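You operate a simulated robot arm through the tools that you are given. There is no shell and no other tool. Be economical: measure what you need, move in short steps, check, and stop when the job is done.

You run a simulated robot arm. Do the job below in one go: nothing can be reset, and whatever is moved stays where it is left.

Task
Clear the tin and the block off the bench and wipe the mud away.
Fine: tin and block go on top of the chest; the yellow pad wipes and goes there too; the cushions stay. Set down upright: red tin. What is to be rubbed or washed off counts as gone when no trace of it is left.
Where things are to end (x, y in the base frame): wooden block within 0.06 m of [0.48, 1.05]; red tin within 0.06 m of [0.49, 0.88]; yellow cloth pad within 0.06 m of [0.49, 0.71].

It is judged by the outcome, as a careful person would: the job done as asked, and still so three seconds after it is handed in. It fails if anything else is knocked over, pushed out of place, dropped, spilled or broken.

Robot
A 7-joint arm with a two-finger parallel gripper on a trunk, on a base that drives. Base frame: it is fixed to the floor where the robot stands at the start and does not move with it; the origin is under the middle of the robot, x ahead of it, y to its left, z up. Readings come in m, degrees, newtons and seconds.
With the tool pointing down near the work surface it reaches from about 0.34 to 0.78 m from the robot's upright axis, wherever it stands. Its first joint turns from -166.0 to 166.0 degrees. Places, roughly: mud smear [0.6, 0.2, 0.5]; top of the chest [0.5, 0.9, 0.5]. Payload 3.91 kg.
Tool frame: the origin (TCP) lies between the finger pads and is the grasp point; the fingertips stand 0.03 m ahead of it; z points along the fingers, y is the line along which they close. The gripper opens to 0.11 m. The fingers are 0.02 m wide and 0.01 m thick; the gripper's body (0.048 by 0.112 m) begins 0.055 m behind the TCP.
Orientation is told as [roll, pitch, yaw] about the base's x, y, z axes, in that order, counted from this pose: with the fingers straight down and closing along the base's y, the tool's x points along the base's -x, its y along +y and its z along -z.

Tools
- The arm moves only by the tool servo_tool. Its argument "steps" is text: rows parted by semicolons, each of 7 numbers parted by spaces: the turn, a rotation vector about the tool's x, y, z in units of 60 degrees (1.0 is 60 degrees), then the shift along the tool's x, y, z in units of 200 mm (1.0 is 200 mm), then the gripper command, from -1 (shut) to 1 (fully open), values between in proportion. In form: wx wy wz x y z hand; .... A call has 1 to 20 rows; each row is the pose to reach, as a shift and turn from the pose commanded when the call began, along the tool's axes at that moment. A call with a number of a shift or a turn outside -1 to 1 is refused whole. A row lasts 0.2 s, in which the tool goes at most 0.05 m and 8.6 degrees; a call with a longer step from one row to the next is refused whole, and so is a gripper value outside its range. Where a pose cannot be reached the arm comes as near as it can. A force on the tool above 40 N (or 10 N above the force at the start of the call, whichever is more), or a blocked arm, ends the call early, and 0.2 s more pass. The fingers move at their own pace (about 0.153 m/s each) and stop on an object; they squeeze with about 27 N. The grip force told is the motor's: it shows also when the fingers shut on nothing. Time passes only in rows, and 0.2 s behind the last, so rows that repeat a pose let the fingers close. It gives the time, the measured TCP pose, the force on the tool (base axes), the opening and the grip force at its end, in the units of the frame above (readings bear some noise), with the torque about the TCP (base axes, N m) and any sound that the robot's microphone picked up.
- Cameras (640 x 400 px; columns grow to the right, rows downward): "scene" is now at [0.0092, 0.1304, 1.2578]; the picture's right is [-0.19, -0.98, 0.00], its down [-0.76, 0.15, -0.64] and it looks along [0.63, -0.12, -0.77] (base axes); focal length 214 px, centre (320, 200). "wrist" rides on the gripper at [0.077, 0.007, -0.114] in the tool frame; the picture's right is [-0.09, 1.00, 0.00], its down [-0.80, -0.07, -0.59] and it looks along [-0.59, -0.05, 0.80] (tool axes); focal length 270 px, centre (320, 200). There is no depth. A picture from a camera that has moved, and an enlarged one, comes with that camera's place and axes in the base frame and with its lens. The place of the scene camera against the robot may be out by one fixed shift of up to 0.018 m in any direction.
- grab_frame(camera): a new picture of that camera. It takes no simulated time.
- raise_lower(by): slides the trunk up (or, below 0, down) by that many m; the arm and the scene camera ride with it, the base frame stays. It gives what a move gives, with no picture.
- steer(legs): drives the robot by 1 to 6 legs, each [ahead, turn to the left] in m and degrees, along the robot's own axes; the way and the turn of a leg run together, so that a leg with both is an arc; at most 1.5 m and 180 degrees a leg. The arm and the cameras ride along, it lands a little off, and it stops where it bumps. It gives what a move gives.
- turn_head(pan, tilt): turns the head with the scene camera to pan (to the left, within 155 degrees either way) and tilt (down, from -29 to 69), counted from straight ahead of the robot. It gives what a move gives.
- close_up(camera, box): a new picture of the part [left, top, right, bottom] of that camera's present view, enlarged. It takes no simulated time.
- sign_off(): hands the job in; it is judged then, once.

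Work in short steps. Places have to be worked out from the pictures, the camera data and where the tool is seen: move nearer, look again, correct. Check each grasp and each placing, and mend what went wrong. You have 120 turns and 98 pictures in all, those below and enlarged ones among them. Open the gripper and draw the arm clear of the work before you hand the job in, unless the task says otherwise; then end with one line.

The tools are called after ">>>" as a command line: name --argument value ..., lists and objects as JSON in quotes. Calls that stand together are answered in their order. servo_tool: Moves the arm, as the interface text tells. Its arguments: {"type":"object","properties":{"steps":{"type":"string"}},"required":["steps"]} The other tools are called the same way: raise_lower (by) slides the trunk up or down; steer (legs) drives the base; turn_head (pan, tilt) turns the head that bears the scene camera; grab_frame (camera) takes a picture; close_up (camera, box) takes an enlarged picture of a part of a camera's view; sign_off () hands the job in.

At the start:

```text
time: 0.0
ee_pos: [0.2628, 0.2802, 0.7701]
orientation: [0.0, 0.0, -0.1]
ft_force: [0.4, -0.5, -0.3]
torque: [-0.04, -0.02, 0.0]
gripper_width: 0.1101
gripper_force: 0.1
trunk travel left (down, up): [-0.25, 0.36]
robot x, y, heading: [0.0037, 0.0025, 0.1]
head pan, tilt: [-11.0, 50.3]
```

scene: 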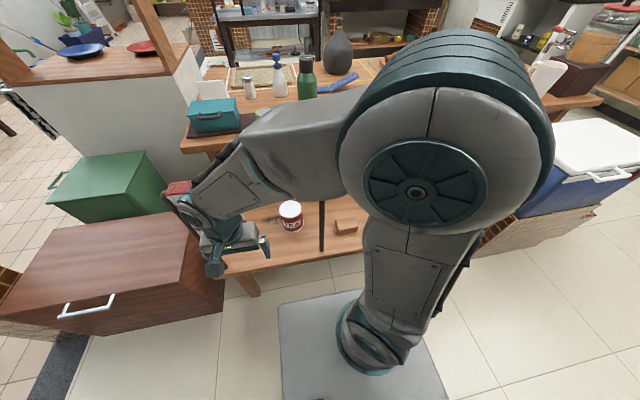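
wrist: 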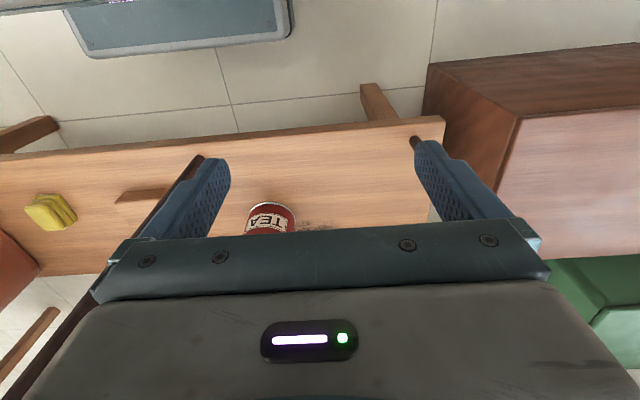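

The tin, block and pad are on a low bench, and a dark upright shows near the block. I'll enlarge the views to see it better.

>>> close_up --camera "scene" --box '[200, 160, 400, 285]'

>>> close_up --camera "wrist" --box '[0, 80, 448, 360]'

```text
3.20 times, centred on (300, 222) of scene
camera zoom: at [0.0092, 0.1304, 1.2578], right [-0.19, -0.98, 0.0], down [-0.76, 0.15, -0.64], along [0.63, -0.12, -0.77], focal length 686 px, centre (384, 128)
```

zoom: 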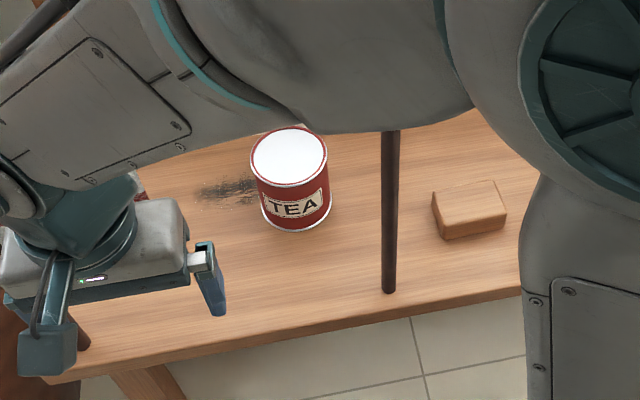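

```text
1.43 times, centred on (224, 220) of wrist
camera zoom: at [0.1858, 0.2874, 0.8844], right [0.09, 1.0, 0.0], down [0.8, -0.07, 0.59], along [0.59, -0.05, -0.8], focal length 386 px, centre (457, 171)
```

zoom: 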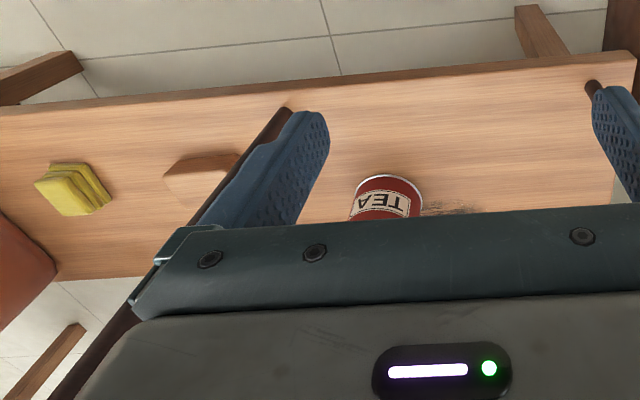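

Two thin posts stand at the bench's near edge, at about (0.38, 0.055) and (0.40, 0.41). I need to know how tall they are and whether a bar joins them, so I'll raise the trunk and look from above.

>>> raise_lower --by 0.3

>>> grab_frame --camera "wrist"

>>> grab_frame --camera "scene"

```text
time: 3.0
ee_pos: [0.2614, 0.2801, 1.071]
orientation: [0.0, 0.0, 0.0]
ft_force: [-0.2, -0.2, 0.7]
torque: [-0.01, -0.02, 0.0]
gripper_width: 0.1102
gripper_force: 0.0
trunk travel left (down, up): [-0.55, 0.06]
robot x, y, heading: [0.0013, 0.0005, -0.1]
head pan, tilt: [-11.0, 50.3]
```

```text
93 pictures are left
camera wrist: at [0.1858, 0.2874, 1.1843], right [0.09, 1.0, 0.0], down [0.8, -0.07, 0.59], along [0.59, -0.05, -0.8], focal length 270 px, centre (320, 200)
```

wrist: 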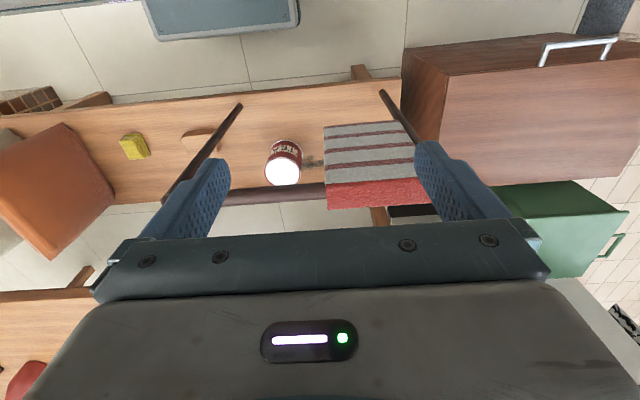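

```text
92 pictures are left
camera scene: at [0.0092, 0.1304, 1.5578], right [-0.19, -0.98, 0.0], down [-0.76, 0.15, -0.64], along [0.63, -0.12, -0.77], focal length 214 px, centre (320, 200)
```

scene: 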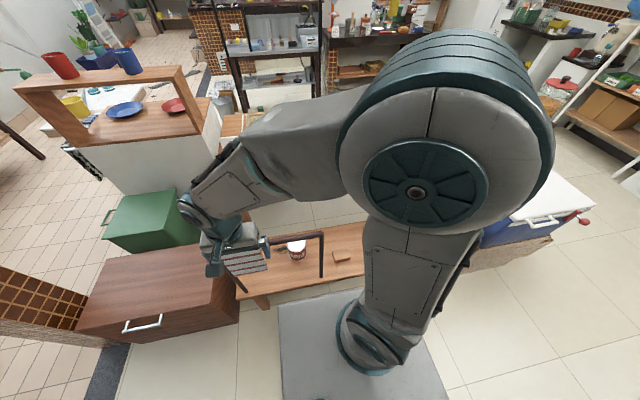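

A gantry stands on the bench: a bar at about x=0.37, z=0.94 between the posts, with a striped cushion on or over it. Before backing off to see it whole, I'll check the space behind me.

>>> turn_head --pan 150 --tilt 40

>>> grab_frame --camera "scene"

>>> turn_head --pan 60 --tilt 45

>>> grab_frame --camera "scene"

```text
time: 5.5
ee_pos: [0.2638, 0.2803, 1.0699]
orientation: [0.0, -0.1, 0.0]
ft_force: [0.4, -0.5, 0.2]
torque: [0.0, -0.01, -0.05]
gripper_width: 0.1102
gripper_force: 0.0
trunk travel left (down, up): [-0.55, 0.06]
robot x, y, heading: [0.0001, -0.0011, -0.1]
head pan, tilt: [150.0, 40.0]
```

```text
91 pictures are left
camera scene: at [-0.1397, 0.1876, 1.5724], right [0.5, 0.87, 0.0], down [0.56, -0.32, -0.77], along [-0.66, 0.38, -0.64], focal length 214 px, centre (320, 200)
```

scene: 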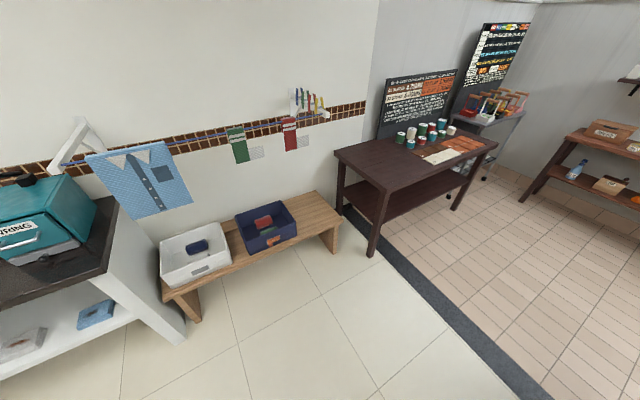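

```text
time: 7.1
ee_pos: [0.2637, 0.2798, 1.0711]
orientation: [0.0, 0.0, 0.0]
ft_force: [0.1, 0.5, -0.4]
torque: [0.02, 0.01, 0.02]
gripper_width: 0.1099
gripper_force: 0.0
trunk travel left (down, up): [-0.55, 0.06]
robot x, y, heading: [-0.0007, -0.0019, -0.0]
head pan, tilt: [60.0, 45.0]
```

```text
90 pictures are left
camera scene: at [-0.0255, 0.2155, 1.5651], right [0.87, -0.5, 0.0], down [-0.35, -0.61, -0.71], along [0.35, 0.61, -0.71], focal length 214 px, centre (320, 200)
```

scene: 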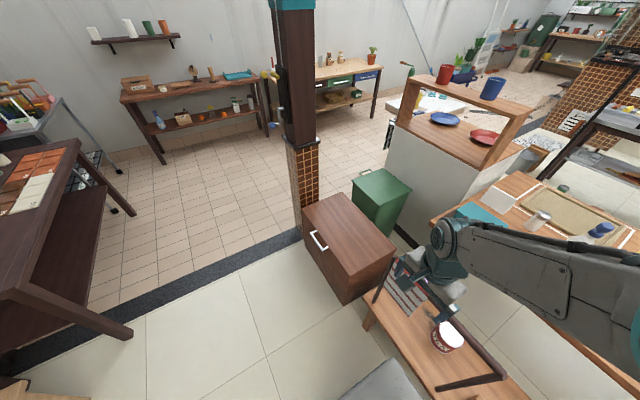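

There is about 1 m of clear floor behind, so I back up 0.5 m and look ahead.

>>> steer --legs '[[-0.5, 0]]'

>>> turn_head --pan 5 --tilt 40

>>> grab_frame --camera "scene"

>>> grab_frame --camera "wrist"

```text
time: 10.1
ee_pos: [-0.2396, 0.281, 1.0697]
orientation: [0.1, 0.0, 0.1]
ft_force: [0.2, 0.7, 0.0]
torque: [0.01, -0.02, 0.01]
gripper_width: 0.1097
gripper_force: 0.1
trunk travel left (down, up): [-0.55, 0.06]
robot x, y, heading: [-0.4994, -0.0029, 0.1]
head pan, tilt: [60.0, 45.0]
```

```text
time: 11.3
ee_pos: [-0.2389, 0.2802, 1.0711]
orientation: [0.0, 0.0, 0.1]
ft_force: [0.2, -1.1, 0.8]
torque: [0.01, 0.01, 0.03]
gripper_width: 0.1098
gripper_force: 0.0
trunk travel left (down, up): [-0.55, 0.06]
robot x, y, heading: [-0.5008, -0.0014, 0.1]
head pan, tilt: [5.0, 40.0]
```

```text
89 pictures are left
camera scene: at [-0.4835, 0.1522, 1.5724], right [0.09, -1.0, 0.0], down [-0.64, -0.06, -0.77], along [0.76, 0.07, -0.64], focal length 214 px, centre (320, 200)
```

scene: 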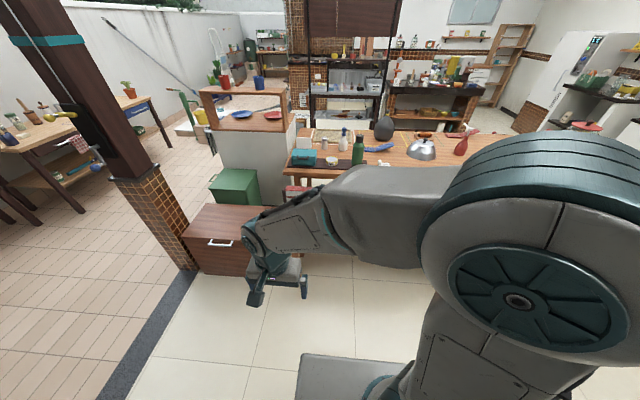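

```text
88 pictures are left
camera wrist: at [-0.3165, 0.2873, 1.1844], right [0.09, 1.0, 0.0], down [0.8, -0.07, 0.59], along [0.59, -0.05, -0.8], focal length 270 px, centre (320, 200)
```

wrist: 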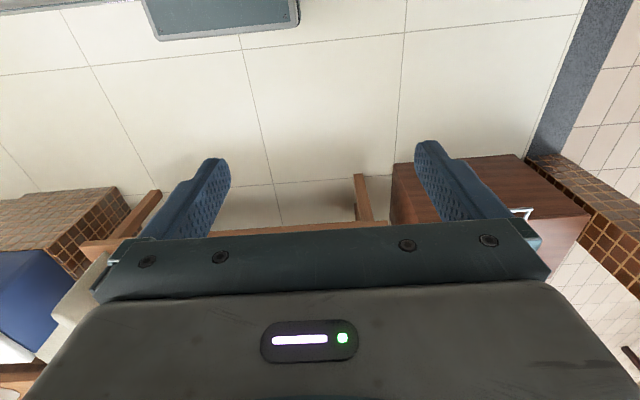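

The arm hides the bench, so I tilt the gripper up 36° to look at the gantry with the wrist camera.

>>> servo_tool --steps "0 -0.14 0 0 0 0 0; 0 -0.28 0 0 0 0 0; 0 -0.42 0 0 0 0 0; 0 -0.56 0 0 0 0 0"

>>> grab_frame --camera "wrist"

```text
time: 12.3
ee_pos: [-0.2395, 0.2808, 1.0695]
orientation: [0.0, -33.7, 0.1]
ft_force: [-0.2, 0.2, -0.3]
torque: [0.01, 0.02, -0.02]
gripper_width: 0.0549
gripper_force: 0.1
trunk travel left (down, up): [-0.55, 0.06]
robot x, y, heading: [-0.5001, -0.0035, 0.1]
head pan, tilt: [5.0, 40.0]
```

```text
87 pictures are left
camera wrist: at [-0.3675, 0.2868, 1.1225], right [0.07, 1.0, 0.05], down [0.34, -0.07, 0.94], along [0.94, -0.05, -0.34], focal length 270 px, centre (320, 200)
```

wrist: 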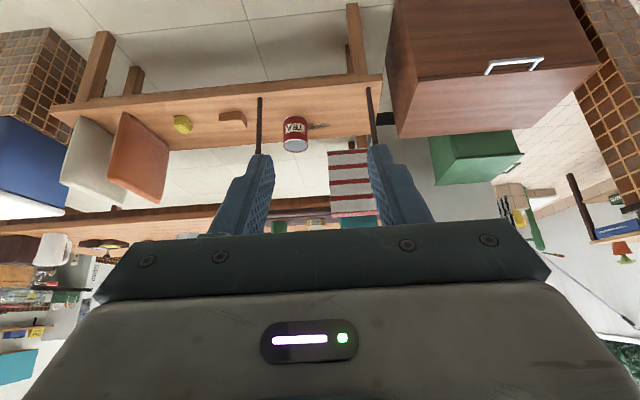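

The view is upside-down but clear: orange and white cushions sit at the right end, and a striped one hangs on the gantry. I tilt a bit more to see the gantry's top.

>>> servo_tool --steps "0 -0.14 0 0 0 0 1; 0 -0.28 0 0 0 0 1; 0 -0.4 0 0 0 0 1"

>>> grab_frame --camera "wrist"

>>> close_up --camera "wrist" --box '[160, 0, 480, 200]'

```text
time: 13.1
ee_pos: [-0.2394, 0.2792, 1.0708]
orientation: [0.1, -57.7, 0.1]
ft_force: [0.8, 0.0, 0.1]
torque: [0.04, 0.0, 0.0]
gripper_width: 0.1102
gripper_force: 0.1
trunk travel left (down, up): [-0.55, 0.06]
robot x, y, heading: [-0.5037, 0.0004, -0.1]
head pan, tilt: [5.0, 40.0]
```

```text
86 pictures are left
camera wrist: at [-0.3776, 0.2867, 1.066], right [0.04, 1.0, 0.08], down [-0.07, -0.07, 0.99], along [1.0, -0.05, 0.07], focal length 270 px, centre (320, 200)
```

wrist: 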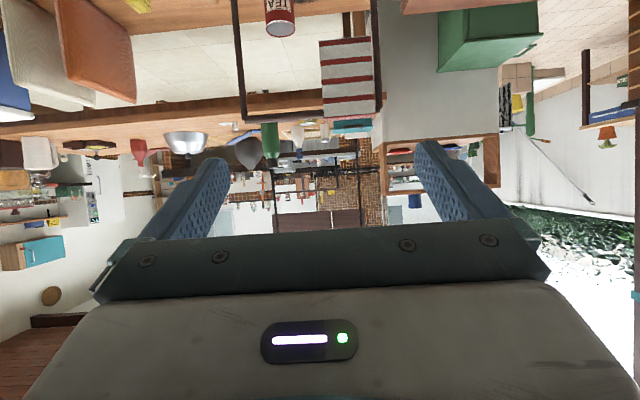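

```text
2.00 times, centred on (320, 100) of wrist
camera zoom: at [-0.3776, 0.2867, 1.066], right [0.04, 1.0, 0.08], down [-0.07, -0.07, 0.99], along [1.0, -0.05, 0.07], focal length 541 px, centre (320, 400)
```

zoom: 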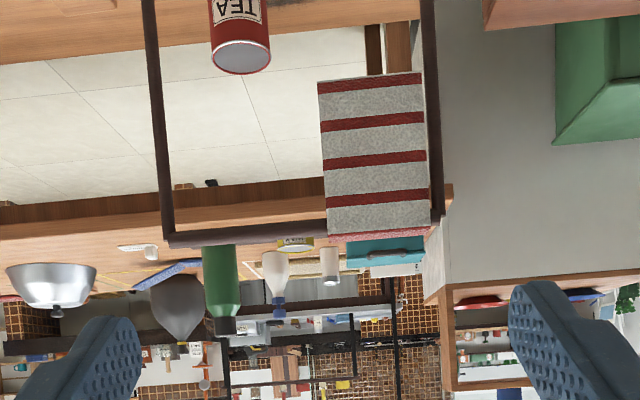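

The gantry's bar is at x≈0.405, z≈0.88, with posts at y≈0.05 and y≈0.42. The striped cushion fills y 0.28–0.42, z 0.69–0.90. Tin and mud lie behind the opening, while block and pad are right of it, so I level the tool and drive to the right side for the block first.

>>> servo_tool --steps "0 0.14 0 0 0 0 1; 0 0.28 0 0 0 0 1; 0 0.42 0 0 0 0 1; 0 0.56 0 0 0 0 1; 0 0.7 0 0 0 0 1; 0 0.84 0 0 0 0 1; 0 0.96 0 0 0 0 1"

>>> steer --legs '[[0, -25], [0.42, 0], [0, 25]]'

>>> grab_frame --camera "wrist"

```text
time: 14.7
ee_pos: [-0.2384, 0.2799, 1.0699]
orientation: [0.0, 0.2, 0.1]
ft_force: [0.3, -0.3, -0.1]
torque: [0.0, 0.01, -0.02]
gripper_width: 0.1098
gripper_force: 0.0
trunk travel left (down, up): [-0.55, 0.06]
robot x, y, heading: [-0.5027, 0.0012, -0.3]
head pan, tilt: [5.0, 40.0]
```

```text
time: 19.8
ee_pos: [0.1407, 0.1031, 1.071]
orientation: [0.1, 0.0, -0.1]
ft_force: [0.1, 0.7, 0.3]
torque: [0.02, 0.02, 0.02]
gripper_width: 0.11
gripper_force: 0.1
trunk travel left (down, up): [-0.55, 0.06]
robot x, y, heading: [-0.1215, -0.1746, -0.4]
head pan, tilt: [5.0, 40.0]
```

```text
84 pictures are left
camera wrist: at [0.0635, 0.1105, 1.1842], right [0.09, 1.0, 0.0], down [0.8, -0.07, 0.59], along [0.59, -0.05, -0.8], focal length 270 px, centre (320, 200)
```

wrist: 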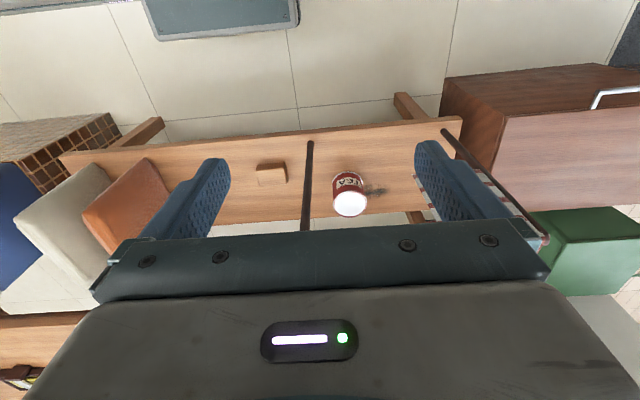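

The block, tin and mud are visible again. I move over to the block's column, keeping above the bar's height.

>>> servo_tool --steps "0 0 0 -.16 -.16 0 1; 0 0 0 -.32 -.32 0 1; 0 0 0 -.48 -.48 0 1; 0 0 0 -.64 -.64 0 1; 0 0 0 -.8 -.8 0 1; 0 0 0 -.95 -.95 0 1; 0 0 0 -.95 -.95 .24 1; 0 0 0 -.95 -.95 .48 1; 0 0 0 -.95 -.95 .72 1;0 0 0 -.95 -.95 .96 1"

>>> grab_frame --camera "wrist"

>>> grab_frame --camera "scene"

```text
time: 22.0
ee_pos: [0.3291, -0.0883, 0.8767]
orientation: [0.0, 0.0, -0.3]
ft_force: [1.3, -0.5, -0.1]
torque: [-0.04, 0.0, 0.03]
gripper_width: 0.1098
gripper_force: 0.0
trunk travel left (down, up): [-0.55, 0.06]
robot x, y, heading: [-0.1253, -0.1789, -0.2]
head pan, tilt: [5.0, 40.0]
```

```text
83 pictures are left
camera wrist: at [0.2526, -0.0806, 0.9909], right [0.09, 1.0, 0.0], down [0.8, -0.07, 0.59], along [0.59, -0.05, -0.8], focal length 270 px, centre (320, 200)
```

wrist: 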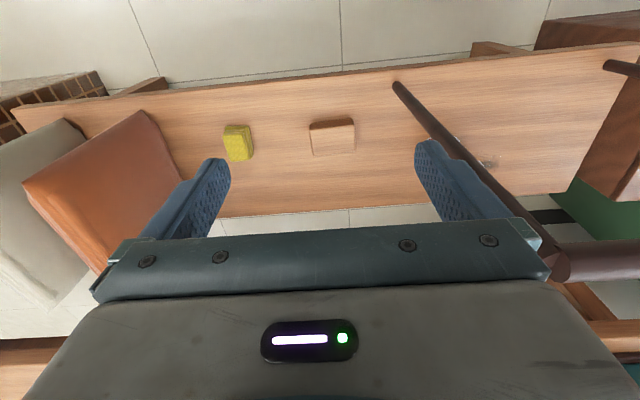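

```text
82 pictures are left
camera scene: at [-0.1033, -0.0236, 1.5724], right [0.08, -1.0, 0.0], down [-0.64, -0.05, -0.77], along [0.76, 0.06, -0.64], focal length 214 px, centre (320, 200)
```

scene: 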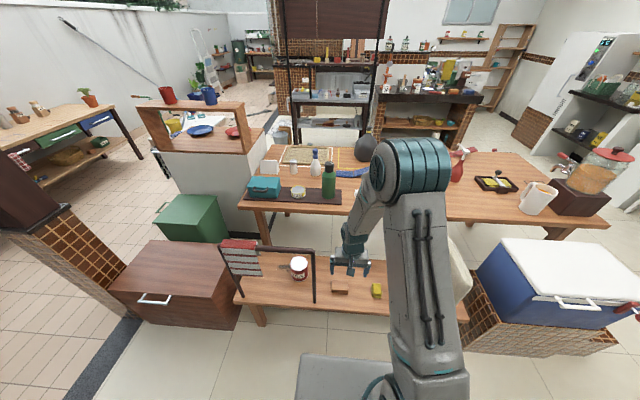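

The forearm comes down steeply, so tool-down work over the bar looks possible. The block is near (0.46, -0.073) and about 0.085 × 0.05, so I turn the tool 90° to grip its short side and move above it.

>>> servo_tool --steps "0 0 -.12 -.1 0 0 1; 0 0 -.24 -.2 0 0 1; 0 0 -.36 -.3 0.02 0 1; 0 0 -.48 -.4 0.03 0 1; 0 0 -.6 -.5 0.04 0 1; 0 0 -.72 -.6 0.05 0 1; 0 0 -.84 -.65 0.06 0 1; 0 0 -.96 -.65 0.06 0 1"

>>> servo_tool --steps "0 0 -.12 0 0 .2 1; 0 0 -.24 0 0 .4 1; 0 0 -.36 0 0 .6 1; 0 0 -.48 0 0 .8 1; 0 0 -.54 0 0 .9 1"

>>> grab_frame --camera "wrist"

>>> close_up --camera "scene" --box '[200, 200, 440, 350]'

```text
time: 23.8
ee_pos: [0.461, -0.0776, 0.8773]
orientation: [0.0, 0.1, 57.5]
ft_force: [-0.4, 0.2, -0.3]
torque: [-0.01, -0.03, -0.01]
gripper_width: 0.1098
gripper_force: 0.0
trunk travel left (down, up): [-0.55, 0.06]
robot x, y, heading: [-0.1246, -0.1738, 0.1]
head pan, tilt: [5.0, 40.0]
```

```text
time: 25.0
ee_pos: [0.4628, -0.0767, 0.6963]
orientation: [0.1, 0.0, 90.0]
ft_force: [-0.6, 1.0, 0.3]
torque: [0.0, 0.0, -0.02]
gripper_width: 0.1102
gripper_force: 0.1
trunk travel left (down, up): [-0.55, 0.06]
robot x, y, heading: [-0.1256, -0.18, -0.1]
head pan, tilt: [5.0, 40.0]
```

```text
81 pictures are left
camera wrist: at [0.4543, -0.1526, 0.8107], right [-1.0, 0.09, 0.0], down [0.07, 0.8, 0.59], along [0.05, 0.59, -0.8], focal length 270 px, centre (320, 200)
```

wrist: 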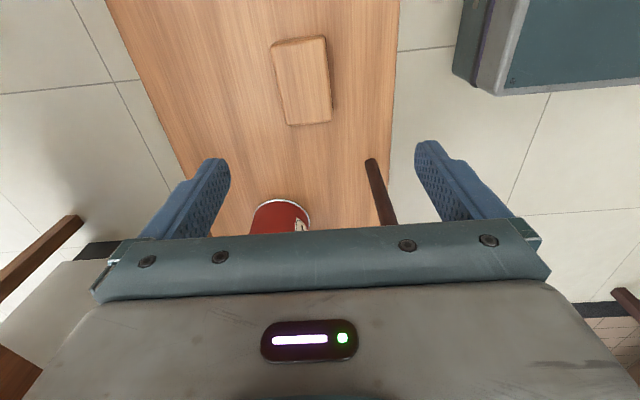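

```text
2.67 times, centred on (320, 275) of scene
camera zoom: at [-0.1037, -0.0239, 1.5725], right [0.08, -1.0, 0.0], down [-0.64, -0.05, -0.77], along [0.76, 0.06, -0.64], focal length 572 px, centre (320, 0)
```

zoom: 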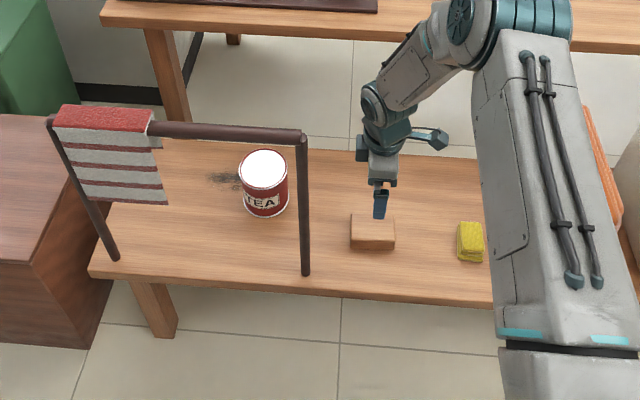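

The block's top is near z≈0.47 at (0.484, -0.076). I shift 2 cm in +x and go down to z≈0.53 for a check.

>>> servo_tool --steps "0 0 0 0 -.1 .2 1; 0 0 0 0 -.105 .4 1; 0 0 0 0 -.105 .6 1; 0 0 0 0 -.105 .83 1"

>>> grab_frame --camera "wrist"

>>> close_up --camera "scene" --box '[300, 225, 420, 300]'

```text
time: 26.0
ee_pos: [0.4816, -0.0791, 0.5327]
orientation: [-0.2, -0.1, 89.7]
ft_force: [-0.7, 0.6, -0.1]
torque: [-0.05, 0.05, -0.02]
gripper_width: 0.1098
gripper_force: 0.0
trunk travel left (down, up): [-0.55, 0.06]
robot x, y, heading: [-0.1255, -0.1788, -0.2]
head pan, tilt: [5.0, 40.0]
```

```text
79 pictures are left
camera wrist: at [0.4743, -0.155, 0.6462], right [-1.0, 0.09, 0.0], down [0.07, 0.8, 0.59], along [0.05, 0.59, -0.8], focal length 270 px, centre (320, 200)
```

wrist: 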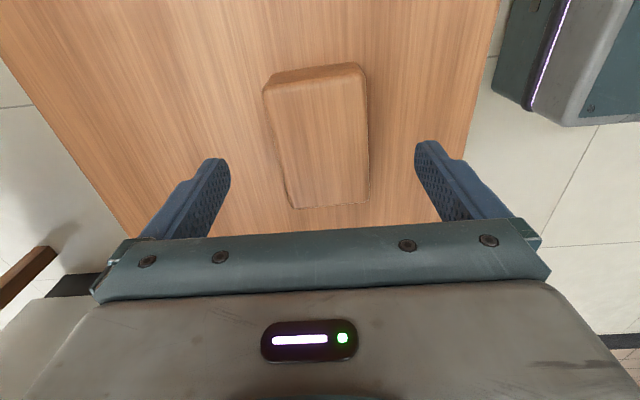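

```text
5.33 times, centred on (360, 262) of scene
camera zoom: at [-0.1037, -0.0239, 1.5725], right [0.08, -1.0, 0.0], down [-0.64, -0.05, -0.77], along [0.76, 0.06, -0.64], focal length 1144 px, centre (107, -133)
```

zoom: 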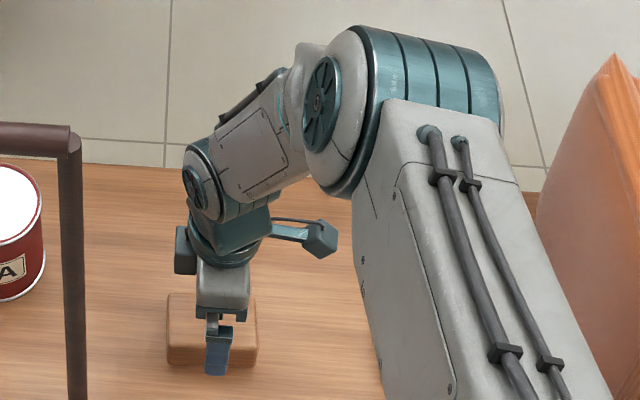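

The block sits between the fingers. I lower to about z=0.48 and close.

>>> servo_tool --steps "0 0 0 -.04 0 .13 1; 0 0 0 -.04 0 .26 1; 0 0 0 -.04 0 .26 -1; 0 0 0 -.04 0 .26 -1; 0 0 0 -.04 0 .26 -1"

>>> grab_frame --camera "wrist"

```text
time: 27.2
ee_pos: [0.4808, -0.0705, 0.4792]
orientation: [-0.1, 0.1, 89.7]
ft_force: [0.1, 1.0, 9.1]
torque: [-0.06, 0.2, 0.15]
gripper_width: 0.0606
gripper_force: 26.4
trunk travel left (down, up): [-0.55, 0.06]
robot x, y, heading: [-0.1228, -0.1756, -0.3]
head pan, tilt: [5.0, 40.0]
```

```text
77 pictures are left
camera wrist: at [0.4737, -0.1467, 0.594], right [-1.0, 0.09, 0.0], down [0.07, 0.8, 0.59], along [0.06, 0.59, -0.8], focal length 270 px, centre (320, 200)
```

wrist: 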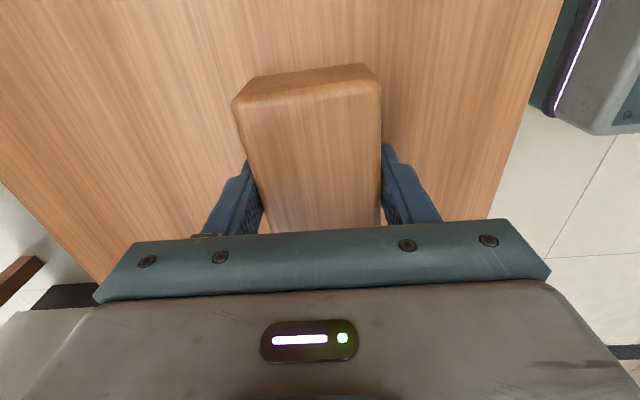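

The block is gripped at 61 mm and the bench top reads about z=0.447. I lift it straight up, well above the gantry's height.

>>> servo_tool --steps "0 0 0 0 0 -.12 -1; 0 0 0 0 0 -.36 -1; 0 0 0 0 0 -.6 -1; 0 0 0 0 0 -.84 -1; 0 0 0 0 0 -1 -1"

>>> servo_tool --steps "0 0 0 0 0 -.24 -1; 0 0 0 0 0 -.48 -1; 0 0 0 0 0 -.72 -1; 0 0 0 0 0 -1 -1; 0 0 0 0 .24 -1 -1;0 0 0 0 .48 -1 -1;0 0 0 0 .72 -1 -1"

>>> grab_frame --camera "scene"

```text
time: 28.4
ee_pos: [0.4799, -0.0692, 0.681]
orientation: [0.1, 0.1, 89.7]
ft_force: [-0.7, -0.3, -1.2]
torque: [0.02, 0.0, 0.01]
gripper_width: 0.0605
gripper_force: 26.9
trunk travel left (down, up): [-0.55, 0.06]
robot x, y, heading: [-0.1246, -0.1767, -0.3]
head pan, tilt: [5.0, 40.0]
```

```text
refused: row 4 steps farther than a row can; nothing moved
```

```text
76 pictures are left
camera scene: at [-0.1041, -0.0241, 1.5724], right [0.08, -1.0, 0.0], down [-0.64, -0.05, -0.77], along [0.76, 0.06, -0.64], focal length 214 px, centre (320, 200)
```

scene: 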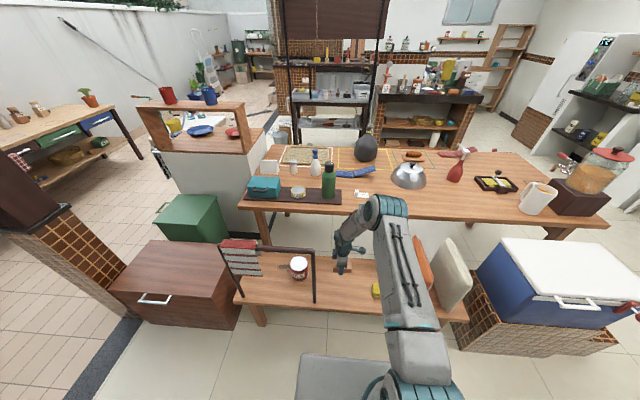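

Lifted fine; I finish raising and drawing back (smaller rows), then drive to the chest: back, left, along y, and face it again.

>>> servo_tool --steps "0 0 0 0 0 -.24 -1; 0 0 0 0 0 -.48 -1; 0 0 0 0 0 -.72 -1; 0 0 0 0 0 -.96 -1; 0 0 0 0 .24 -.96 -1;0 0 0 0 .48 -.96 -1;0 0 0 0 .72 -.96 -1"

>>> steer --legs '[[-0.25, 0], [0, 90], [1.0, 0], [0, -90], [0.25, 0]]'

>>> grab_frame --camera "wrist"

>>> grab_frame --camera "scene"

```text
time: 30.0
ee_pos: [0.3354, -0.0667, 0.8711]
orientation: [0.0, 0.0, 89.8]
ft_force: [-0.1, -0.5, -1.5]
torque: [0.01, 0.01, 0.02]
gripper_width: 0.0603
gripper_force: 26.7
trunk travel left (down, up): [-0.55, 0.06]
robot x, y, heading: [-0.1255, -0.175, -0.2]
head pan, tilt: [5.0, 40.0]
```

```text
time: 45.7
ee_pos: [0.3108, 0.9657, 0.8703]
orientation: [-0.1, 0.0, 92.6]
ft_force: [0.0, 0.0, -1.1]
torque: [0.02, 0.02, 0.0]
gripper_width: 0.0596
gripper_force: 26.9
trunk travel left (down, up): [-0.55, 0.06]
robot x, y, heading: [-0.1443, 0.8341, 2.7]
head pan, tilt: [5.0, 40.0]
```

```text
75 pictures are left
camera wrist: at [0.3069, 0.8889, 0.9845], right [-1.0, 0.04, 0.0], down [0.03, 0.8, 0.59], along [0.02, 0.59, -0.8], focal length 270 px, centre (320, 200)
```

wrist: 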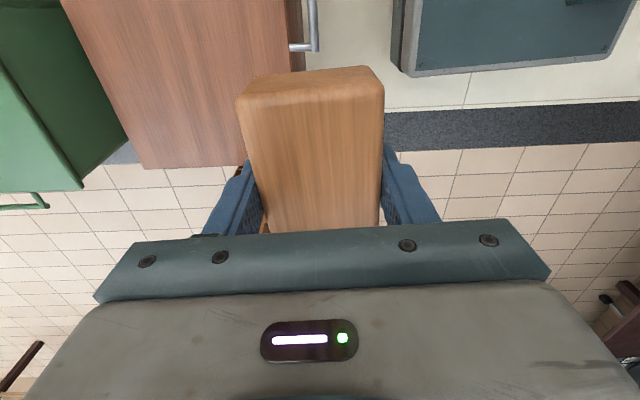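

```text
74 pictures are left
camera scene: at [-0.132, 0.9866, 1.5724], right [0.13, -0.99, 0.0], down [-0.64, -0.08, -0.77], along [0.76, 0.1, -0.64], focal length 214 px, centre (320, 200)
```

scene: 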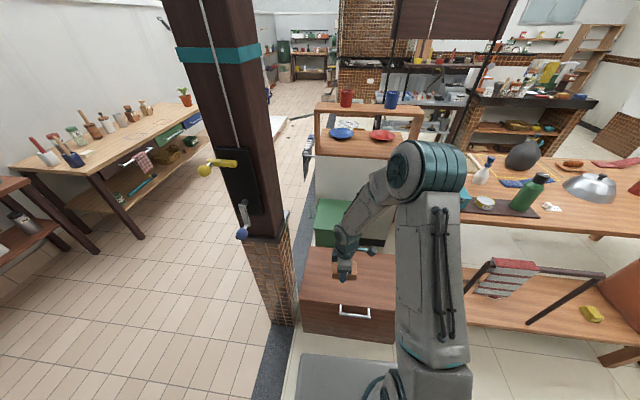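

The chest's left end is at about y=1.15 and its front at x≈0.35. I move the block over (0.48, 1.05), come part of the way down and look.

>>> servo_tool --steps "0 0 0 -.095 -.2175 0 -1; 0 0 0 -.19 -.435 0 -1; 0 0 0 -.285 -.6525 0 -1; 0 0 0 -.38 -.87 0 -1; 0 0 0 -.38 -.87 .24 -1; 0 0 0 -.38 -.87 .48 -1; 0 0 0 -.38 -.87 .72 -1; 0 0 0 -.38 -.87 .95 -1"

>>> grab_frame --camera "wrist"

>>> close_up --camera "scene" --box '[260, 210, 420, 310]'

```text
time: 47.5
ee_pos: [0.4809, 1.0508, 0.6774]
orientation: [0.0, 0.0, 92.6]
ft_force: [-0.9, 0.4, -0.5]
torque: [0.02, 0.02, 0.02]
gripper_width: 0.06
gripper_force: 27.1
trunk travel left (down, up): [-0.55, 0.06]
robot x, y, heading: [-0.1451, 0.8368, 2.5]
head pan, tilt: [5.0, 40.0]
```

```text
73 pictures are left
camera wrist: at [0.4771, 0.9744, 0.793], right [-1.0, 0.04, 0.0], down [0.03, 0.8, 0.59], along [0.03, 0.59, -0.8], focal length 270 px, centre (320, 200)
```

wrist: 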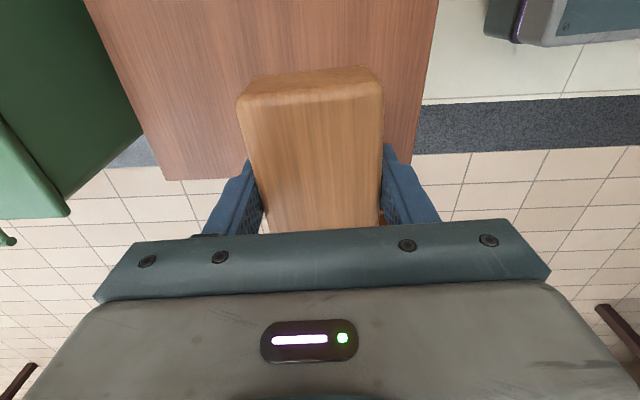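

```text
4.00 times, centred on (340, 260) of scene
camera zoom: at [-0.1322, 0.9868, 1.5725], right [0.13, -0.99, 0.0], down [-0.64, -0.09, -0.77], along [0.76, 0.1, -0.64], focal length 858 px, centre (240, -40)
```

zoom: 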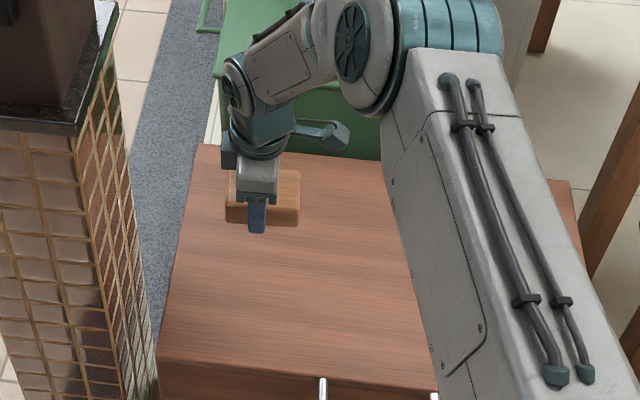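

Placement over the chest looks right. I come down to z≈0.555, then in small steps until it touches.

>>> servo_tool --steps "0 0 0 0 0 .2 -1; 0 0 0 0 0 .4 -1; 0 0 0 0 0 .6 -1"

>>> close_up --camera "scene" --box '[300, 230, 380, 280]'

>>> servo_tool --steps "0 0 0 0 0 .04 -1; 0 0 0 0 0 .08 -1"

```text
time: 48.3
ee_pos: [0.4817, 1.0497, 0.5597]
orientation: [-0.1, 0.0, 92.6]
ft_force: [0.1, 0.2, -1.3]
torque: [0.01, 0.0, -0.03]
gripper_width: 0.0598
gripper_force: 27.1
trunk travel left (down, up): [-0.55, 0.06]
robot x, y, heading: [-0.1486, 0.8357, 2.7]
head pan, tilt: [5.0, 40.0]
```

```text
8.00 times, centred on (340, 255) of scene
camera zoom: at [-0.1325, 0.9867, 1.5725], right [0.13, -0.99, 0.0], down [-0.64, -0.09, -0.77], along [0.76, 0.1, -0.64], focal length 1716 px, centre (160, -240)
```

zoom: 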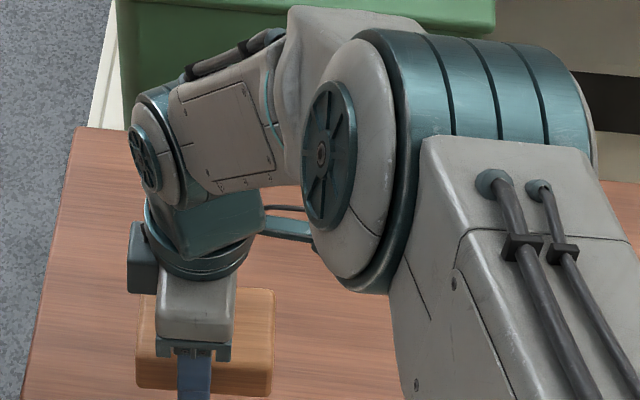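

```text
time: 48.9
ee_pos: [0.4806, 1.0491, 0.5433]
orientation: [0.1, 0.0, 92.6]
ft_force: [0.2, -0.9, -1.5]
torque: [0.02, 0.02, 0.0]
gripper_width: 0.0599
gripper_force: 26.9
trunk travel left (down, up): [-0.55, 0.06]
robot x, y, heading: [-0.1467, 0.8363, 2.5]
head pan, tilt: [5.0, 40.0]
```

No contact yet at 0.543, so I keep going down in small steps.

>>> servo_tool --steps "0 0 0 0 0 .03 -1; 0 0 0 0 0 .06 -1"

>>> servo_tool --steps "0 0 0 0 0 .03 -1; 0 0 0 0 0 .05 -1"

```text
time: 49.5
ee_pos: [0.4796, 1.0498, 0.5326]
orientation: [0.0, -0.1, 92.6]
ft_force: [0.0, 0.4, -1.3]
torque: [0.03, -0.02, 0.03]
gripper_width: 0.06
gripper_force: 26.8
trunk travel left (down, up): [-0.55, 0.06]
robot x, y, heading: [-0.147, 0.8354, 2.6]
head pan, tilt: [5.0, 40.0]
```

```text
time: 50.1
ee_pos: [0.4805, 1.049, 0.5229]
orientation: [-0.1, 0.1, 92.6]
ft_force: [0.4, 0.2, -1.5]
torque: [0.01, -0.03, 0.02]
gripper_width: 0.0599
gripper_force: 27.1
trunk travel left (down, up): [-0.55, 0.06]
robot x, y, heading: [-0.1452, 0.8312, 2.9]
head pan, tilt: [5.0, 40.0]
```

>>> servo_tool --steps "0 0 0 0 0 .03 -1; 0 0 0 0 0 .05 -1"

>>> servo_tool --steps "0 0 0 0 0 .03 -1; 0 0 0 0 0 .05 -1"

>>> close_up --camera "scene" --box '[300, 240, 380, 290]'

```text
time: 50.7
ee_pos: [0.48, 1.0499, 0.5124]
orientation: [0.1, 0.1, 92.6]
ft_force: [0.4, -0.2, -1.5]
torque: [0.04, 0.03, 0.02]
gripper_width: 0.0596
gripper_force: 26.7
trunk travel left (down, up): [-0.55, 0.06]
robot x, y, heading: [-0.1455, 0.8337, 2.6]
head pan, tilt: [5.0, 40.0]
```

```text
time: 51.3
ee_pos: [0.4806, 1.0491, 0.5018]
orientation: [0.1, 0.0, 92.7]
ft_force: [-0.4, -0.3, -1.3]
torque: [0.03, 0.0, 0.02]
gripper_width: 0.0597
gripper_force: 27.0
trunk travel left (down, up): [-0.55, 0.06]
robot x, y, heading: [-0.1447, 0.8312, 2.7]
head pan, tilt: [5.0, 40.0]
```

```text
8.00 times, centred on (340, 265) of scene
camera zoom: at [-0.1326, 0.9867, 1.5724], right [0.13, -0.99, 0.0], down [-0.64, -0.09, -0.77], along [0.76, 0.1, -0.64], focal length 1716 px, centre (160, -320)
```

zoom: 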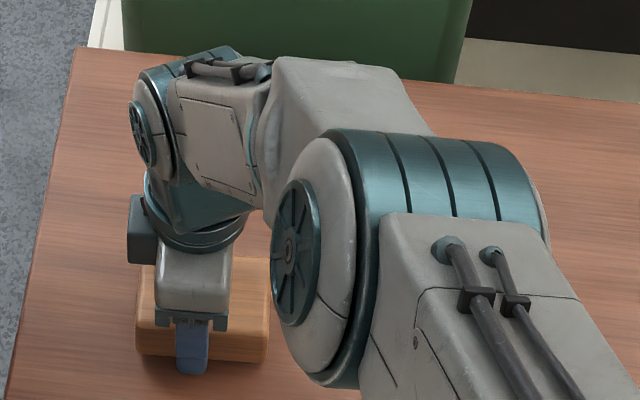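

A contact shadow is closing under the block; a few more small steps.

>>> servo_tool --steps "0 0 0 0 0 .03 -1; 0 0 0 0 0 .06 -1; 0 0 0 0 0 .06 -1"

>>> servo_tool --steps "0 0 0 0 0 .025 -1; 0 0 0 0 0 .04 -1; 0 0 0 0 0 .04 -1"

```text
time: 51.9
ee_pos: [0.4838, 1.051, 0.4981]
orientation: [-0.2, -0.1, 92.4]
ft_force: [-4.0, 0.1, 21.0]
torque: [-0.29, 0.82, -0.05]
gripper_width: 0.0597
gripper_force: 26.4
trunk travel left (down, up): [-0.55, 0.06]
robot x, y, heading: [-0.1442, 0.8357, 2.4]
head pan, tilt: [5.0, 40.0]
stopped in row 3: the force on the tool passed its limit at 46 N (the readings are from after the stop); the commanded pose is now the measured one
```

```text
time: 52.2
ee_pos: [0.4833, 1.0504, 0.4982]
orientation: [-0.2, -0.2, 92.4]
ft_force: [-5.1, -0.6, 18.8]
torque: [-0.35, 0.78, -0.05]
gripper_width: 0.0596
gripper_force: 26.2
trunk travel left (down, up): [-0.55, 0.06]
robot x, y, heading: [-0.1429, 0.8316, 2.3]
head pan, tilt: [5.0, 40.0]
stopped in row 1: the force on the tool passed its limit at 46 N (the readings are from after the stop); the commanded pose is now the measured one
```

It touched down with the chest top at about z=0.467. I release and lift.

>>> servo_tool --steps "0 0 0 0 0 -.005 -1; 0 0 0 0 0 -.005 .3; 0 0 0 0 0 -.005 .6; 0 0 0 0 0 -.005 .6; 0 0 0 0 0 -.2 .6; 0 0 0 0 0 -.4 .6; 0 0 0 0 0 -.6 .6; 0 0 0 0 0 -.8 .6; 0 0 0 0 0 -1 .6"

>>> servo_tool --steps "0 0 0 0 .2 -.12 1; 0 0 0 0 .4 -.24 1; 0 0 0 0 .6 -.36 1; 0 0 0 0 .8 -.48 1; 0 0 0 0 .8 -.72 1; 0 0 0 0 .8 -.95 1"

>>> grab_frame --camera "wrist"

>>> grab_frame --camera "scene"

```text
time: 54.2
ee_pos: [0.4835, 1.0491, 0.6974]
orientation: [-0.1, 0.0, 92.6]
ft_force: [0.9, 0.0, -0.4]
torque: [0.0, 0.01, 0.0]
gripper_width: 0.0878
gripper_force: 0.2
trunk travel left (down, up): [-0.55, 0.06]
robot x, y, heading: [-0.1472, 0.8328, 2.3]
head pan, tilt: [5.0, 40.0]
```

```text
time: 55.6
ee_pos: [0.3236, 1.0412, 0.8865]
orientation: [0.0, 0.0, 92.5]
ft_force: [-0.4, 0.7, 0.2]
torque: [-0.01, -0.01, 0.01]
gripper_width: 0.1101
gripper_force: 0.0
trunk travel left (down, up): [-0.55, 0.06]
robot x, y, heading: [-0.144, 0.8342, 2.6]
head pan, tilt: [5.0, 40.0]
```

```text
69 pictures are left
camera wrist: at [0.3203, 0.9656, 1.0002], right [-1.0, 0.04, 0.0], down [0.04, 0.8, 0.59], along [0.03, 0.59, -0.8], focal length 270 px, centre (320, 200)
```

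wrist: 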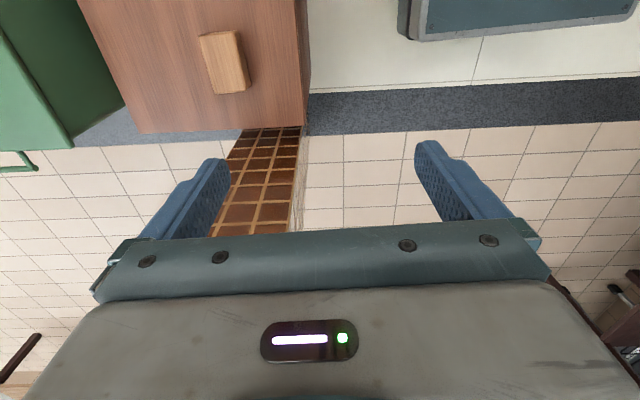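

```text
68 pictures are left
camera scene: at [-0.1337, 0.9861, 1.5724], right [0.13, -0.99, 0.0], down [-0.64, -0.08, -0.77], along [0.76, 0.1, -0.64], focal length 214 px, centre (320, 200)
```

scene: 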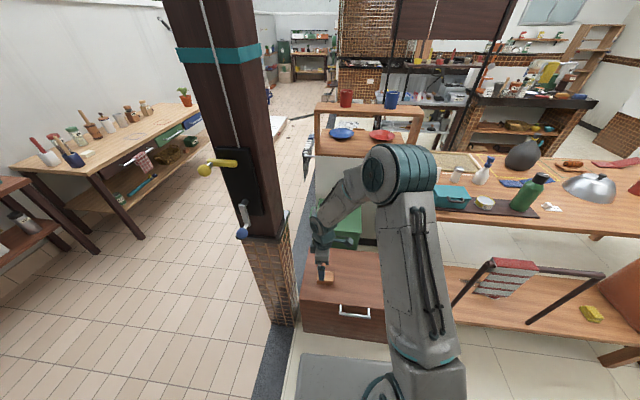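

The block rests at about (0.48, 1.05). The elbow hangs low in this posture, so for the tin (centre about (0.56, 0.15), roughly 95 mm wide) I'll come through the opening with a tilted tool. First I draw the arm in, unwind the yaw and drive to face the opening.

>>> servo_tool --steps "0 0 .13 0 .1 -.05 1; 0 0 .26 0 .2 -.1 1; 0 0 .39 0 .3 -.15 1; 0 0 .52 0 .4 -.2 1; 0 0 .65 0 .5 -.25 1; 0 0 .78 0 .6 -.3 1; 0 0 .91 0 .6 -.3 1"

>>> servo_tool --steps "0 0 .13 0 0 0 1; 0 0 .26 0 0 0 1; 0 0 .39 0 0 0 1; 0 0 .52 0 0 0 1; 0 0 .59 0 0 0 1"

>>> steer --legs '[[-0.22, 0], [0, -92.6], [0.68, 0], [0, 90], [0.15, 0]]'

>>> grab_frame --camera "wrist"

>>> grab_frame --camera "scene"

```text
time: 57.2
ee_pos: [0.2021, 1.037, 0.9454]
orientation: [0.1, 0.0, 37.8]
ft_force: [0.2, -0.1, -0.1]
torque: [-0.03, 0.0, 0.02]
gripper_width: 0.11
gripper_force: 0.0
trunk travel left (down, up): [-0.55, 0.06]
robot x, y, heading: [-0.1447, 0.8303, 2.5]
head pan, tilt: [5.0, 40.0]
```

```text
time: 58.4
ee_pos: [0.2022, 1.0374, 0.9445]
orientation: [0.0, -0.1, 2.4]
ft_force: [0.4, -0.8, 0.0]
torque: [0.0, -0.04, 0.02]
gripper_width: 0.1097
gripper_force: 0.1
trunk travel left (down, up): [-0.55, 0.06]
robot x, y, heading: [-0.1443, 0.8359, 2.6]
head pan, tilt: [5.0, 40.0]
```

```text
time: 72.1
ee_pos: [0.1477, 0.3315, 0.9438]
orientation: [-0.1, -0.1, -1.0]
ft_force: [0.3, 0.7, 0.1]
torque: [0.0, 0.07, 0.02]
gripper_width: 0.1099
gripper_force: 0.1
trunk travel left (down, up): [-0.55, 0.06]
robot x, y, heading: [-0.2122, 0.1518, -1.2]
head pan, tilt: [5.0, 40.0]
```

```text
67 pictures are left
camera wrist: at [0.0706, 0.339, 1.0589], right [0.1, 0.99, 0.0], down [0.8, -0.08, 0.59], along [0.59, -0.06, -0.8], focal length 270 px, centre (320, 200)
```

wrist: 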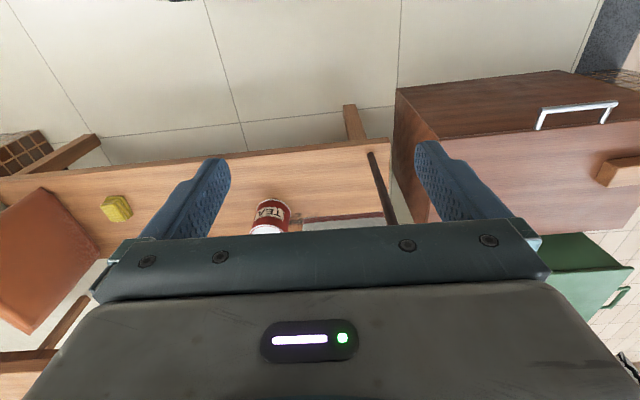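

```text
66 pictures are left
camera scene: at [-0.1908, 0.3003, 1.5724], right [0.07, -1.0, 0.0], down [-0.64, -0.05, -0.77], along [0.76, 0.06, -0.64], focal length 214 px, centre (320, 200)
```

scene: 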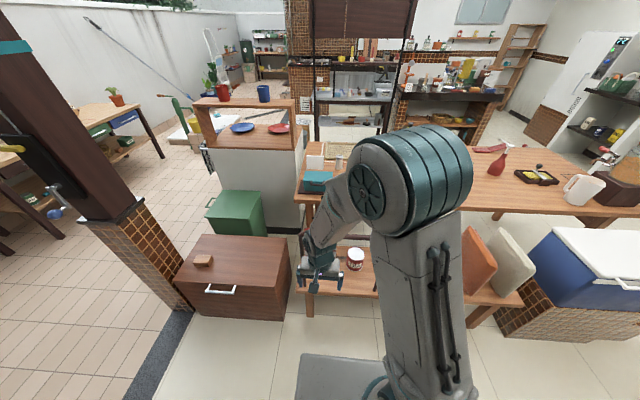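

I lower the trunk 0.25, then bring the tool to y≈0.16 in front of the opening, tilted 45°.

>>> raise_lower --by -0.25

>>> servo_tool --steps "0 -.12 0 0 -.15 0 1; 0 -.24 0 0 -.3 0 1; 0 -.36 0 0 -.45 0 1; 0 -.48 0 0 -.6 0 1; 0 -.6 0 0 -.75 0 1; 0 -.75 0 0 -.85 0 1"

>>> grab_frame --camera "wrist"

>>> grab_frame --camera "scene"

```text
time: 74.7
ee_pos: [0.1466, 0.3309, 0.6946]
orientation: [0.0, 0.0, -1.0]
ft_force: [-0.4, 0.2, 0.1]
torque: [-0.01, 0.03, -0.01]
gripper_width: 0.1099
gripper_force: 0.2
trunk travel left (down, up): [-0.3, 0.31]
robot x, y, heading: [-0.2137, 0.1477, -1.0]
head pan, tilt: [5.0, 40.0]
```

```text
refused: row 6 steps farther than a row can; nothing moved
```

```text
65 pictures are left
camera wrist: at [0.07, 0.3389, 0.8091], right [0.1, 0.99, 0.0], down [0.8, -0.08, 0.6], along [0.59, -0.06, -0.8], focal length 270 px, centre (320, 200)
```

wrist: 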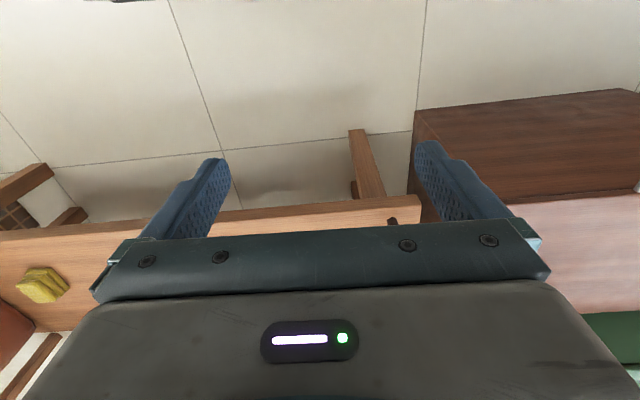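

```text
64 pictures are left
camera scene: at [-0.1917, 0.3002, 1.3225], right [0.07, -1.0, 0.0], down [-0.64, -0.05, -0.77], along [0.76, 0.06, -0.64], focal length 214 px, centre (320, 200)
```

scene: 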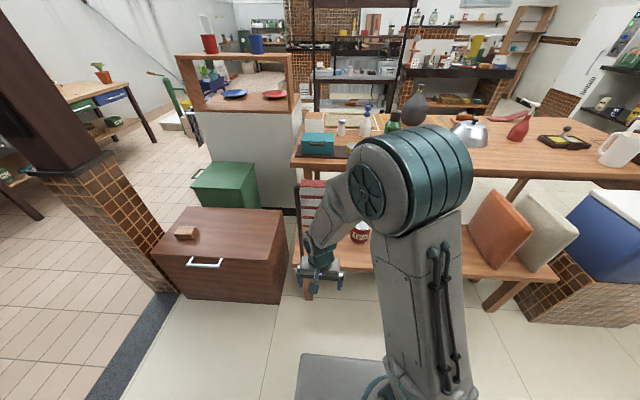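

The rotation step was slightly too large, so I redo it with smaller rows.

>>> servo_tool --steps "0 -.12 0 0 -.14 0 1; 0 -.24 0 0 -.28 0 1; 0 -.36 0 0 -.42 0 1; 0 -.48 0 0 -.56 0 1; 0 -.6 0 0 -.7 0 1; 0 -.72 0 0 -.84 0 1; 0 -.78 0 0 -.86 0 1"

>>> grab_frame --camera "wrist"

>>> grab_frame --camera "scene"

```text
time: 76.3
ee_pos: [0.2765, 0.18, 0.6916]
orientation: [0.0, -46.9, -0.9]
ft_force: [-0.5, -0.3, 1.0]
torque: [-0.01, 0.0, 0.05]
gripper_width: 0.1098
gripper_force: 0.0
out of reach, approached as far as the arm can: row 3, 4, 5, 6, 7
trunk travel left (down, up): [-0.3, 0.31]
robot x, y, heading: [-0.2121, 0.1467, -0.6]
head pan, tilt: [5.0, 40.0]
```

```text
63 pictures are left
camera wrist: at [0.1408, 0.1896, 0.7134], right [0.08, 0.99, 0.06], down [0.11, -0.07, 0.99], along [0.99, -0.07, -0.12], focal length 270 px, centre (320, 200)
```

wrist: 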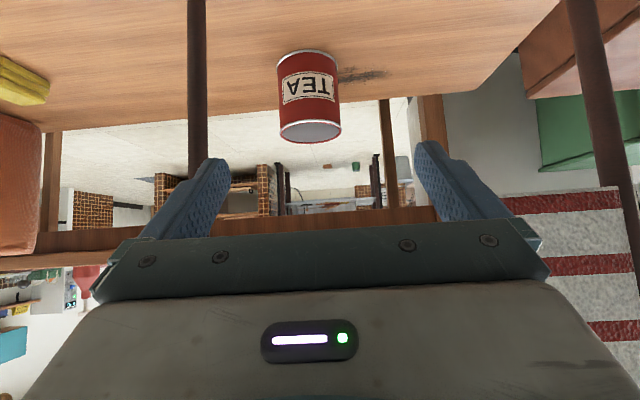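

```text
62 pictures are left
camera scene: at [-0.1918, 0.2999, 1.3225], right [0.07, -1.0, 0.0], down [-0.64, -0.05, -0.77], along [0.76, 0.06, -0.64], focal length 214 px, centre (320, 200)
```

scene: 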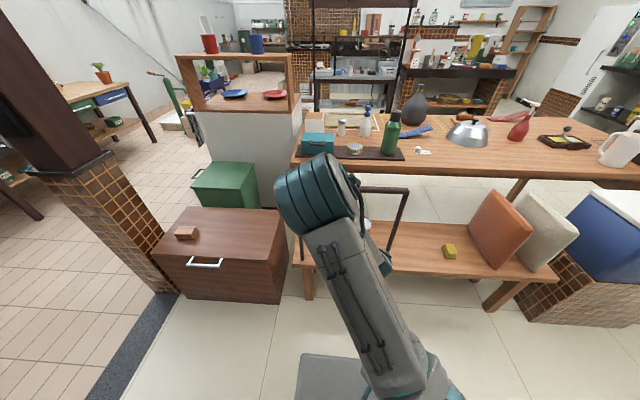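

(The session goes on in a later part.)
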